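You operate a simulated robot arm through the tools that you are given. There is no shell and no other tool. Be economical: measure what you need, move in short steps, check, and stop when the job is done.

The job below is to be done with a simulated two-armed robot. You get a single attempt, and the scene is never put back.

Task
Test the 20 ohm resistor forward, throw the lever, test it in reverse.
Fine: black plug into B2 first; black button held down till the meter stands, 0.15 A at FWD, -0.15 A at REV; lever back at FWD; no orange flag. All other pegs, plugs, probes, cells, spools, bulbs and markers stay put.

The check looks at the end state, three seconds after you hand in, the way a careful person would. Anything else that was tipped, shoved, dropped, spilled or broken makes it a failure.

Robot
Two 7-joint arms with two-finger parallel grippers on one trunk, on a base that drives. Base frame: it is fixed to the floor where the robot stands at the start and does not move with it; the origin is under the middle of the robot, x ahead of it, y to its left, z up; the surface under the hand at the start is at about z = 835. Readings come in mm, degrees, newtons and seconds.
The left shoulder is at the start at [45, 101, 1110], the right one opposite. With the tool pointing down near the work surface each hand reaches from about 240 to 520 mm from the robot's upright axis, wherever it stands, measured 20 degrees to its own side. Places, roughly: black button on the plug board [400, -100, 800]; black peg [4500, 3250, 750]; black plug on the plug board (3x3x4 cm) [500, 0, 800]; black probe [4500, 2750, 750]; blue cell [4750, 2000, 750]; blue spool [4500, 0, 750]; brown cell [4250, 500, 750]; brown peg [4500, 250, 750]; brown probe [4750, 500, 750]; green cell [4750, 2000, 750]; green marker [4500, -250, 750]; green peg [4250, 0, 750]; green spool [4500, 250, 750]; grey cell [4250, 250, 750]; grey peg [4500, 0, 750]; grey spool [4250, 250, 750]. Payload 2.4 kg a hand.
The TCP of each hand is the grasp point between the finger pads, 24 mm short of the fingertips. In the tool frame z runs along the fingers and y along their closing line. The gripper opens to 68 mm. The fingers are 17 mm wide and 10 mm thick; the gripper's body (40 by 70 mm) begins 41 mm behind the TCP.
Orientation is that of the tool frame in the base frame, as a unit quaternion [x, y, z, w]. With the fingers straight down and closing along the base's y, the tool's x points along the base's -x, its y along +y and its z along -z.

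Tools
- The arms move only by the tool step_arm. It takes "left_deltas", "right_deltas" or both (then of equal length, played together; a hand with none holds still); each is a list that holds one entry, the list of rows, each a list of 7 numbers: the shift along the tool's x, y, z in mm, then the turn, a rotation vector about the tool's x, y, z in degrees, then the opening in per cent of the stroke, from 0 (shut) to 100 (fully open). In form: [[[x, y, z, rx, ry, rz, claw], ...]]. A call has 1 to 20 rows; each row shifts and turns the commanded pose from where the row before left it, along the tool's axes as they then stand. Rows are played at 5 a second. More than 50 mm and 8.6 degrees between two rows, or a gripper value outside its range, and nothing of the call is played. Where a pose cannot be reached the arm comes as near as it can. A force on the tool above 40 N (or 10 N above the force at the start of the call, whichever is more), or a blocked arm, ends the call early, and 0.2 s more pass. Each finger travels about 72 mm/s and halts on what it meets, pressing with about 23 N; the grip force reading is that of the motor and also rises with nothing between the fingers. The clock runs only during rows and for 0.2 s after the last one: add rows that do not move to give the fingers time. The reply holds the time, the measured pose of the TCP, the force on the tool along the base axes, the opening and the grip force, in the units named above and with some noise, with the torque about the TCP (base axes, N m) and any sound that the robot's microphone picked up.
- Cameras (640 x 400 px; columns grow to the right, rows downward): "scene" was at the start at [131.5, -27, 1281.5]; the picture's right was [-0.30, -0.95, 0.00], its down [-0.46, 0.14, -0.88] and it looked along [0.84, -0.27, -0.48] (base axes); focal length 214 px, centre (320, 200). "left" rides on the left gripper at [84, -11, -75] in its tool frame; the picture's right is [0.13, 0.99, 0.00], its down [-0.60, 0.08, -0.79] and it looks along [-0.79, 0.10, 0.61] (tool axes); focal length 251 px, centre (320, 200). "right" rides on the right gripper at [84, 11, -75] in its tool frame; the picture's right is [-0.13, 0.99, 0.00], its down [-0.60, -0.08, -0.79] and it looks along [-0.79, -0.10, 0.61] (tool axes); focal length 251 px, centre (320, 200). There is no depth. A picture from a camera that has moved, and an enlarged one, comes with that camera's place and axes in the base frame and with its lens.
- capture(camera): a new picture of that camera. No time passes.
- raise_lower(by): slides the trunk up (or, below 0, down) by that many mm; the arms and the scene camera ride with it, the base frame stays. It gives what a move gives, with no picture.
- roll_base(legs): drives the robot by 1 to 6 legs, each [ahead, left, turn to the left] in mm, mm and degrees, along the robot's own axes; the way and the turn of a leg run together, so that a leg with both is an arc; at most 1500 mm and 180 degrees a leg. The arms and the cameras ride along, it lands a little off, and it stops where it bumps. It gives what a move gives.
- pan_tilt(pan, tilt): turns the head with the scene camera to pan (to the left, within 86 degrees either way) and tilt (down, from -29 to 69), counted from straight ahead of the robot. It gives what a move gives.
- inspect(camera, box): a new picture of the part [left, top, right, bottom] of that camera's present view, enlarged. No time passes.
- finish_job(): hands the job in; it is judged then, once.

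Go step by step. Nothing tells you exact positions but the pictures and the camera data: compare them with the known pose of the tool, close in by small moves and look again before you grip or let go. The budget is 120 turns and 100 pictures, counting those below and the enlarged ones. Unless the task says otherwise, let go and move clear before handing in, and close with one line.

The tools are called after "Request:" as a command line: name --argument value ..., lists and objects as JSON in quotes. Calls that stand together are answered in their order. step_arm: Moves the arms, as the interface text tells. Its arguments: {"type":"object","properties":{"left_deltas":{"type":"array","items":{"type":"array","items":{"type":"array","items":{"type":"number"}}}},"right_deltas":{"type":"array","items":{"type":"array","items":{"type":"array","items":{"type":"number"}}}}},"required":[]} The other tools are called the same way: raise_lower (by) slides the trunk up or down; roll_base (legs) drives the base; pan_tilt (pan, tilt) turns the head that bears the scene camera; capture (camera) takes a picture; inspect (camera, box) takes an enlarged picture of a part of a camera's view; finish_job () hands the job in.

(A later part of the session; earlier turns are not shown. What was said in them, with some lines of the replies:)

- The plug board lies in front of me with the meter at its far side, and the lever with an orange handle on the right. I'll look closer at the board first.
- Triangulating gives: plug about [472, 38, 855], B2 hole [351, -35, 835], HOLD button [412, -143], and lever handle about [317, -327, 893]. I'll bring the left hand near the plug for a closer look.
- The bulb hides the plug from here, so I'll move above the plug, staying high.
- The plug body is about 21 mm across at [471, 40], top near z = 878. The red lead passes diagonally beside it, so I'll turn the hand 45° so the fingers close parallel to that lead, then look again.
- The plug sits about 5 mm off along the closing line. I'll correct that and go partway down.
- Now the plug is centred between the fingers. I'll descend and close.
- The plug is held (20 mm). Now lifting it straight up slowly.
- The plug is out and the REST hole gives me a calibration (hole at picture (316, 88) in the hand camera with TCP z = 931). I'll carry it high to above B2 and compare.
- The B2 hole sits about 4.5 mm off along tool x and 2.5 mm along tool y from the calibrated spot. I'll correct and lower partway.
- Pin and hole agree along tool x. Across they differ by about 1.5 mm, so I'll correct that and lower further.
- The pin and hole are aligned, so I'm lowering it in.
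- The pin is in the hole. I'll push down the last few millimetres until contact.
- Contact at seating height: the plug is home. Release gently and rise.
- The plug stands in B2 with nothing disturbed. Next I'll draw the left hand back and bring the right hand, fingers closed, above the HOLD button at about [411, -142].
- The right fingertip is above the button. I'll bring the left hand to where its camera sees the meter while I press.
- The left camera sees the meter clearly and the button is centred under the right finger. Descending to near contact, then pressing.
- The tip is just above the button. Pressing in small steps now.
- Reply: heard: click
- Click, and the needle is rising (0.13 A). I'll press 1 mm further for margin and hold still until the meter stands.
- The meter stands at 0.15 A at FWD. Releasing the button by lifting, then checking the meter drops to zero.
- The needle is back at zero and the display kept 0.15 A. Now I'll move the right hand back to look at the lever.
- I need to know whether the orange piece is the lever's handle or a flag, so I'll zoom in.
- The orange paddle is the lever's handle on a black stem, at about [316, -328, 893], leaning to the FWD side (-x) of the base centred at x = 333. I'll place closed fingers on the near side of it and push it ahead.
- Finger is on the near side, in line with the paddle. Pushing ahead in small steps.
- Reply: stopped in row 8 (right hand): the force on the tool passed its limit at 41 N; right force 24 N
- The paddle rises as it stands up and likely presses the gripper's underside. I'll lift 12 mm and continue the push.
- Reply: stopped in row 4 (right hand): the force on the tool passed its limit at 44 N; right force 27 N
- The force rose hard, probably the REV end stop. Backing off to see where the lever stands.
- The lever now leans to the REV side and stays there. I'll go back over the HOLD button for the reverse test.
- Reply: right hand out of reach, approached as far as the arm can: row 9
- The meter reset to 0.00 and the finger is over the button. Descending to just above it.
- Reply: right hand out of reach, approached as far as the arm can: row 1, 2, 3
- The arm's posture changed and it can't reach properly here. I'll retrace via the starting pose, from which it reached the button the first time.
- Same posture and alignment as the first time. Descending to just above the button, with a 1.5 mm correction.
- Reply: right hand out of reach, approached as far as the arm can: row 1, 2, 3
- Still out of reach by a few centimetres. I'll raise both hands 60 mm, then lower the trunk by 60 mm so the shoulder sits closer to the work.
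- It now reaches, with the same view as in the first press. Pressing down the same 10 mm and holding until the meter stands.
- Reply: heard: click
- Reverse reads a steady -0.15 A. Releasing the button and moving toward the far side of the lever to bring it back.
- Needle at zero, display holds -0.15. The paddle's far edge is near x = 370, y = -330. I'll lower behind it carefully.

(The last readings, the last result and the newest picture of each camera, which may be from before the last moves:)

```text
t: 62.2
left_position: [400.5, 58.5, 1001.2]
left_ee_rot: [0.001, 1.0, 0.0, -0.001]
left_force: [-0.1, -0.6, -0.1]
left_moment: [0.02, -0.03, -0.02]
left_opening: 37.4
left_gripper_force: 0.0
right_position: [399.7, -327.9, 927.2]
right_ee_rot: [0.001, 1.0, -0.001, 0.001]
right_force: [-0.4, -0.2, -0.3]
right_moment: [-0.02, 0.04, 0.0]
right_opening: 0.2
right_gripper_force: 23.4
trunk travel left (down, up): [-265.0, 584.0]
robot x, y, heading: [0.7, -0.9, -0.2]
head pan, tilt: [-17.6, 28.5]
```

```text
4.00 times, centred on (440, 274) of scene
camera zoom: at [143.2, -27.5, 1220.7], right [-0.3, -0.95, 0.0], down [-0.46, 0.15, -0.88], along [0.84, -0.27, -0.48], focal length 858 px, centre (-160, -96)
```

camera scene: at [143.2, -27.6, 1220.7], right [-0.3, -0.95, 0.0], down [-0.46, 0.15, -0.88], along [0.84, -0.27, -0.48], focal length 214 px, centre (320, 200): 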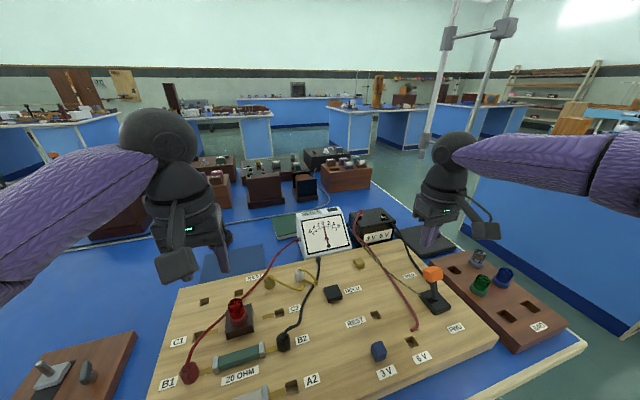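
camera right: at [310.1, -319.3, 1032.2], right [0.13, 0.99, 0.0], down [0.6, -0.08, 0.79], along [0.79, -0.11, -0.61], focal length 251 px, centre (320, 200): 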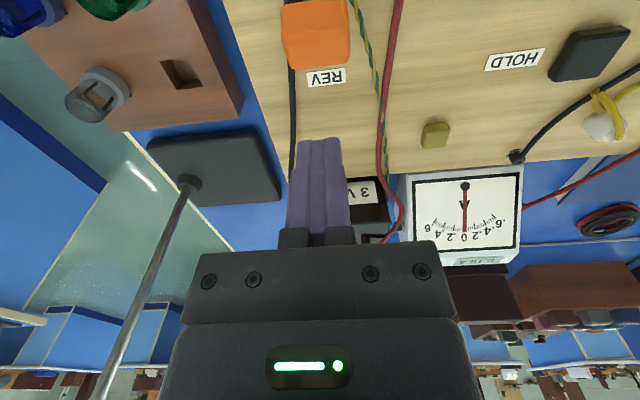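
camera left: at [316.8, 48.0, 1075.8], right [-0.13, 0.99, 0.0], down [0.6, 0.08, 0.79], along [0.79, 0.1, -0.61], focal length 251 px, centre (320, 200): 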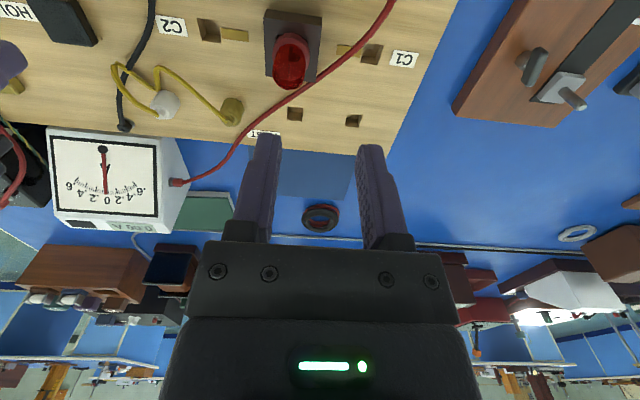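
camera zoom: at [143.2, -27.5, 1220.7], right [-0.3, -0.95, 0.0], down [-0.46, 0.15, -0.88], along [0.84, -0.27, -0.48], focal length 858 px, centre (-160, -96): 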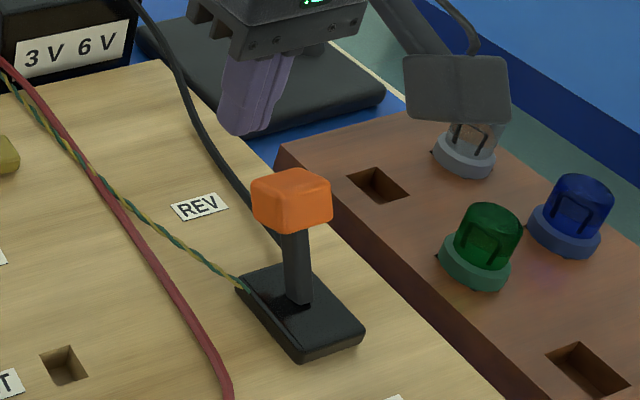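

Request:
step_arm --right_deltas '[[[0, 0, 8, 0, 0, 0, 0], [0, 0, 8, 0, 0, 0, 0], [0, 0, 6, 0, 0, 0, 0], [0, 0, 0, 0, 0, 0, 0]]]'

Request:
inspect --camera "scene" --box '[392, 224, 488, 324]'

```text
t: 63.2
left_position: [400.6, 58.6, 1001.1]
left_ee_rot: [0.001, 1.0, 0.001, -0.001]
left_force: [0.3, 0.7, -0.6]
left_moment: [-0.03, 0.02, -0.01]
left_opening: 37.4
left_gripper_force: 0.0
right_position: [400.0, -329.6, 906.3]
right_ee_rot: [0.001, 1.0, -0.001, 0.001]
right_force: [1.1, 0.2, -0.3]
right_moment: [0.01, 0.0, -0.02]
right_opening: 0.0
right_gripper_force: 22.8
trunk travel left (down, up): [-265.0, 584.0]
robot x, y, heading: [-1.8, 4.3, 0.1]
head pan, tilt: [-17.6, 28.5]
```

```text
4.00 times, centred on (440, 274) of scene
camera zoom: at [143.2, -27.5, 1220.7], right [-0.3, -0.95, 0.0], down [-0.46, 0.15, -0.88], along [0.84, -0.27, -0.48], focal length 858 px, centre (-160, -96)
```

zoom: 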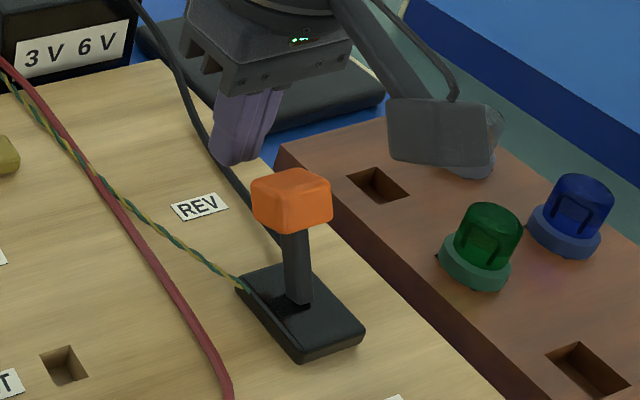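

The finger is behind the paddle, in line. Pushing it back toward FWD in small steps.

Request:
step_arm --right_deltas '[[[6, 0, 0, 0, 0, 0, 0], [5, 0, 0, 0, 0, 0, 0], [4, 0, 0, 0, 0, 0, 0], [4, 0, 0, 0, 0, 0, 0], [4, 0, -1, 0, 0, 0, 0], [4, 0, -1, 0, 0, 0, 0], [4, 0, -1, 0, 0, 0, 0], [4, 0, -1, 0, 0, 0, 0], [4, 0, 0, 0, 0, 0, 0], [0, 0, 0, 0, 0, 0, 0]]]'

Request:
inspect --camera "scene" --box '[392, 224, 488, 324]'

```text
t: 65.5
left_position: [399.8, 58.2, 1001.9]
left_ee_rot: [0.001, 1.0, 0.0, 0.0]
left_force: [0.4, 0.8, -0.9]
left_moment: [-0.02, 0.02, -0.02]
left_opening: 37.3
left_gripper_force: 0.1
right_position: [361.5, -329.4, 910.0]
right_ee_rot: [0.002, 1.0, -0.002, 0.001]
right_force: [0.4, 0.3, 2.8]
right_moment: [0.01, 0.05, -0.01]
right_opening: 0.0
right_gripper_force: 23.3
trunk travel left (down, up): [-265.0, 584.0]
robot x, y, heading: [-1.3, 0.2, -0.2]
head pan, tilt: [-17.6, 28.5]
```

```text
4.00 times, centred on (440, 274) of scene
camera zoom: at [143.1, -27.4, 1220.8], right [-0.3, -0.95, 0.0], down [-0.46, 0.15, -0.88], along [0.84, -0.27, -0.48], focal length 858 px, centre (-160, -96)
```

zoom: 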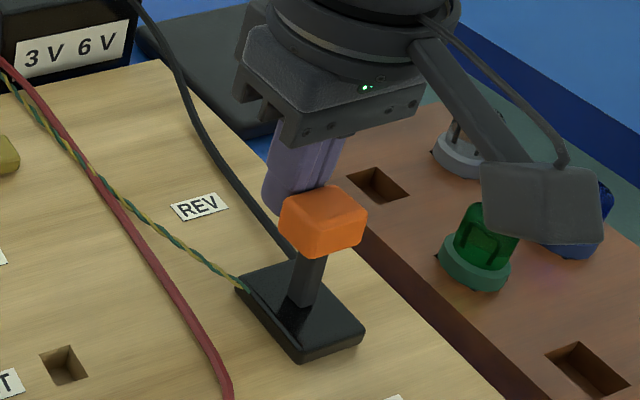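

Request:
step_arm --right_deltas '[[[4, 0, -3, 0, 0, 0, 0], [4, 0, -3, 0, 0, 0, 0], [4, 0, -1, 0, 0, 0, 0], [4, 0, 0, 0, 0, 0, 0], [0, 0, 0, 0, 0, 0, 0]]]'

Request:
inspect --camera "scene" --box '[392, 224, 488, 324]'

```text
t: 66.7
left_position: [399.2, 57.5, 1000.5]
left_ee_rot: [0.001, 1.0, 0.0, 0.0]
left_force: [1.4, 0.7, 0.2]
left_moment: [-0.03, 0.03, 0.01]
left_opening: 37.7
left_gripper_force: 0.0
right_position: [346.3, -328.9, 916.6]
right_ee_rot: [0.0, 1.0, 0.0, 0.001]
right_force: [-0.3, 0.0, 0.6]
right_moment: [-0.01, 0.0, -0.01]
right_opening: 0.1
right_gripper_force: 23.0
trunk travel left (down, up): [-265.0, 584.0]
robot x, y, heading: [0.4, 2.7, -0.3]
head pan, tilt: [-17.6, 28.5]
```

```text
4.00 times, centred on (440, 274) of scene
camera zoom: at [143.2, -27.5, 1220.7], right [-0.3, -0.95, 0.0], down [-0.46, 0.15, -0.88], along [0.84, -0.27, -0.48], focal length 858 px, centre (-160, -96)
```

zoom: 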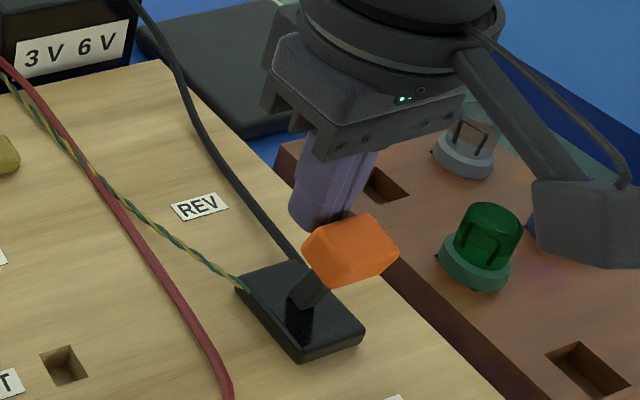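

Request:
step_arm --right_deltas '[[[4, 0, 1, 0, 0, 0, 0], [3, 0, 2, 0, 0, 0, 0], [3, 0, 2, 0, 0, 0, 0], [3, 0, 1, 0, 0, 0, 0], [0, 0, 0, 0, 0, 0, 0]]]'

Request:
inspect --camera "scene" --box '[392, 224, 488, 324]'

```text
t: 67.8
left_position: [400.9, 59.1, 1001.1]
left_ee_rot: [0.001, 1.0, 0.001, 0.0]
left_force: [-0.4, 0.1, -0.4]
left_moment: [0.0, 0.01, 0.0]
left_opening: 37.4
left_gripper_force: 0.0
right_position: [337.1, -329.4, 913.7]
right_ee_rot: [-0.001, 1.0, -0.002, 0.008]
right_force: [8.8, -2.2, 6.3]
right_moment: [0.03, -0.16, 0.04]
right_opening: 0.0
right_gripper_force: 23.2
trunk travel left (down, up): [-265.0, 584.0]
robot x, y, heading: [-2.7, 1.0, -0.1]
head pan, tilt: [-17.6, 28.5]
stopped in row 5 (right hand): the force on the tool passed its limit at 42 N (the readings are from after the stop); the commanded pose is now the measured one
```

```text
4.00 times, centred on (440, 274) of scene
camera zoom: at [144.6, -27.3, 1220.5], right [-0.3, -0.95, 0.0], down [-0.46, 0.14, -0.88], along [0.84, -0.27, -0.48], focal length 858 px, centre (-160, -96)
```

zoom: 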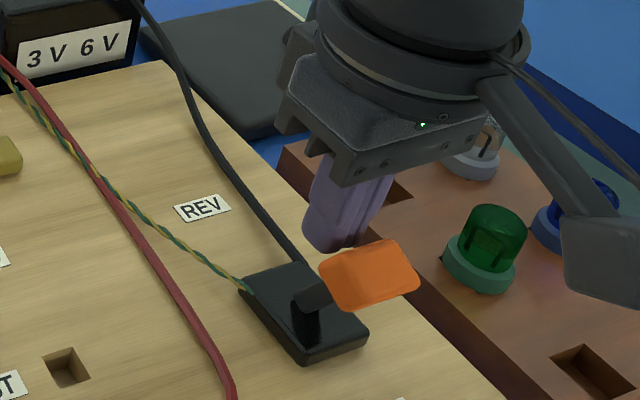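

The lever hit the FWD end stop. Backing off and rising clear, then checking everything.

Request:
step_arm --right_deltas '[[[-5, 0, -1, 0, 0, 0, 0], [-10, 0, -5, 0, 0, 0, 0], [0, 0, -30, 0, 0, 0, 0], [0, 0, -40, 0, 0, 0, 0], [0, 0, -40, 0, 0, 0, 0], [30, 15, -25, 0, 0, 0, 0], [30, 15, -25, 0, 0, 0, 0], [30, 15, -10, 0, 0, 0, 0], [0, 0, 0, 0, 0, 0, 0]]]' --left_deltas '[[[0, 0, 0, 0, 0, 0, 55], [0, 0, 0, 0, 0, 0, 55], [0, 0, -20, 0, 0, 0, 55], [0, 0, -20, 0, 0, 0, 55], [0, 0, -20, 0, 0, 0, 55], [20, 30, -10, 0, 0, 0, 55], [20, 30, -10, 0, 0, 0, 55], [20, 30, -10, 0, 0, 0, 55], [0, 0, 0, 0, 0, 0, 55]]]'

Request:
inspect --camera "scene" --box '[392, 224, 488, 324]'

Request:
capture --camera "scene"

Request:
inspect --camera "scene" --box '[150, 190, 400, 400]'

```text
t: 69.8
left_position: [339.1, 150.1, 1091.3]
left_ee_rot: [0.0, 1.0, 0.001, 0.0]
left_force: [-0.8, 0.4, -0.6]
left_moment: [0.01, -0.02, 0.01]
left_opening: 37.8
left_gripper_force: 0.1
right_position: [258.1, -279.6, 1087.8]
right_ee_rot: [0.001, 1.0, -0.003, 0.007]
right_force: [0.2, 1.1, 0.9]
right_moment: [0.01, -0.01, 0.01]
right_opening: 0.4
right_gripper_force: 23.0
trunk travel left (down, up): [-265.0, 584.0]
robot x, y, heading: [-1.0, 2.6, 0.1]
head pan, tilt: [-17.6, 28.5]
```

```text
4.00 times, centred on (440, 274) of scene
camera zoom: at [143.4, -27.3, 1220.7], right [-0.3, -0.95, 0.0], down [-0.46, 0.15, -0.88], along [0.84, -0.27, -0.48], focal length 858 px, centre (-160, -96)
```

zoom: 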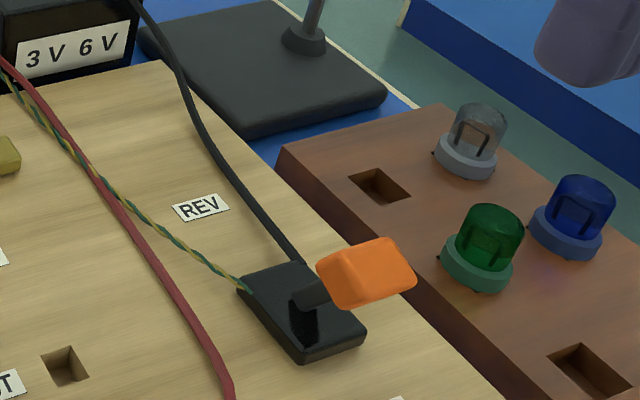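

```text
25 pictures are left
camera scene: at [143.4, -27.3, 1220.7], right [-0.3, -0.95, 0.0], down [-0.46, 0.15, -0.88], along [0.84, -0.27, -0.48], focal length 214 px, centre (320, 200)
```

scene: 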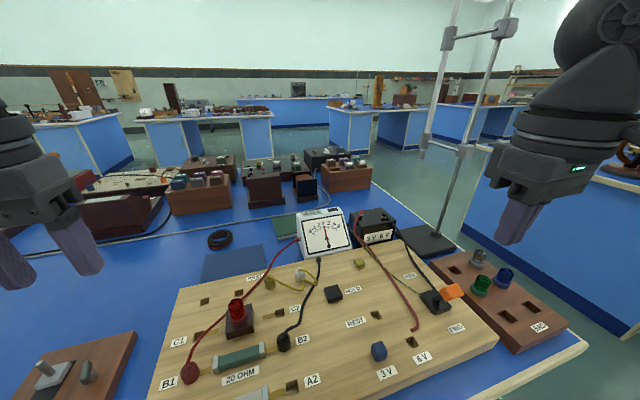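

```text
1.90 times, centred on (275, 295) of scene
camera zoom: at [143.4, -27.3, 1220.7], right [-0.3, -0.95, 0.0], down [-0.46, 0.15, -0.88], along [0.84, -0.27, -0.48], focal length 408 px, centre (406, 19)
```

zoom: 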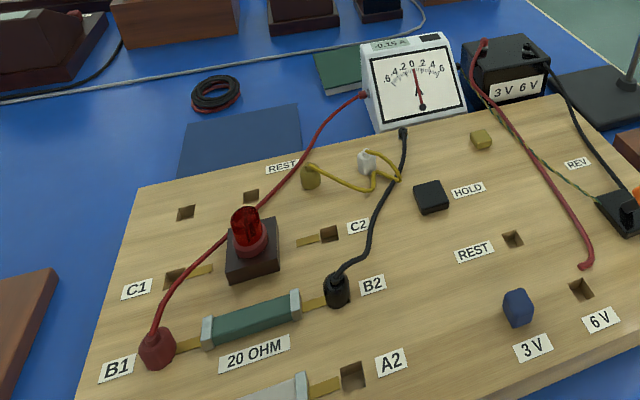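

The lever is back at FWD, plug in B2, and nothing else moved. I'll wait a few seconds and check the meter's display and flag window.

Request:
step_arm --right_deltas '[[[0, 0, 0, 0, 0, 0, 0], [0, 0, 0, 0, 0, 0, 0], [0, 0, 0, 0, 0, 0, 0], [0, 0, 0, 0, 0, 0, 0], [0, 0, 0, 0, 0, 0, 0], [0, 0, 0, 0, 0, 0, 0], [0, 0, 0, 0, 0, 0, 0], [0, 0, 0, 0, 0, 0, 0], [0, 0, 0, 0, 0, 0, 0], [0, 0, 0, 0, 0, 0, 0], [0, 0, 0, 0, 0, 0, 0], [0, 0, 0, 0, 0, 0, 0], [0, 0, 0, 0, 0, 0, 0], [0, 0, 0, 0, 0, 0, 0], [0, 0, 0, 0, 0, 0, 0], [0, 0, 0, 0, 0, 0, 0], [0, 0, 0, 0, 0, 0, 0], [0, 0, 0, 0, 0, 0, 0], [0, 0, 0, 0, 0, 0, 0], [0, 0, 0, 0, 0, 0, 0]]]'

Request:
inspect --camera "scene" --box '[280, 190, 380, 260]'

Request:
inspect --camera "scene" --box '[408, 264, 472, 328]'

```text
t: 74.0
left_position: [340.3, 148.6, 1090.9]
left_ee_rot: [0.0, 1.0, 0.0, -0.001]
left_force: [0.8, -0.3, -1.4]
left_moment: [-0.02, 0.0, -0.01]
left_opening: 37.5
left_gripper_force: 0.0
right_position: [258.9, -280.6, 1087.6]
right_ee_rot: [0.0, 1.0, -0.002, 0.007]
right_force: [-0.7, 0.7, 0.7]
right_moment: [0.01, -0.02, -0.01]
right_opening: 0.0
right_gripper_force: 23.3
trunk travel left (down, up): [-265.0, 584.0]
robot x, y, heading: [1.6, -1.4, -0.2]
head pan, tilt: [-17.6, 28.5]
```

```text
5.71 times, centred on (330, 225) of scene
camera zoom: at [143.5, -27.4, 1220.7], right [-0.3, -0.95, 0.0], down [-0.46, 0.15, -0.88], along [0.84, -0.27, -0.48], focal length 1226 px, centre (263, 57)
```

zoom: 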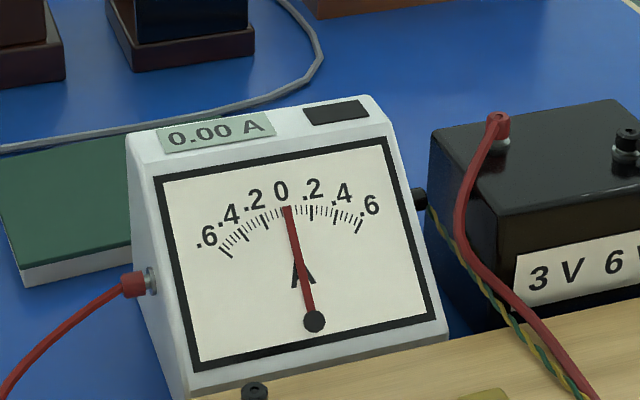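

```text
6.25 times, centred on (440, 296) of scene
camera zoom: at [143.5, -27.4, 1220.7], right [-0.3, -0.95, 0.0], down [-0.46, 0.15, -0.88], along [0.84, -0.27, -0.48], focal length 1340 px, centre (-430, -400)
```

zoom: 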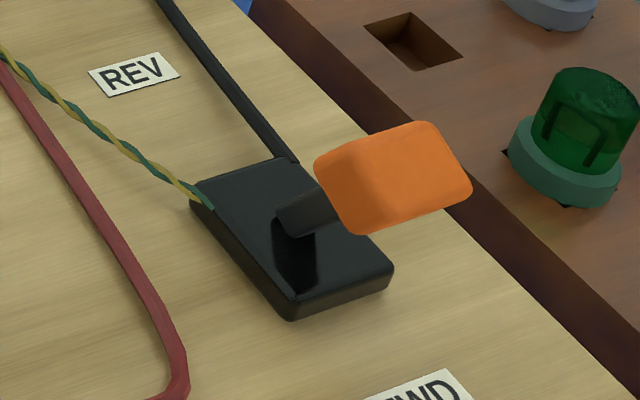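

The display is back to 0.00 A, the flag window is dark, the lever stands at FWD as it did at the start, and both hands are clear. Handing in.

Request:
finish_job

```text
The job is handed in.
```

The 20 ohm resistor read 0.15 A at FWD and -0.15 A at REV with the black plug in B2; the lever is back at FWD, no orange flag shows, and nothing else on the board was moved.
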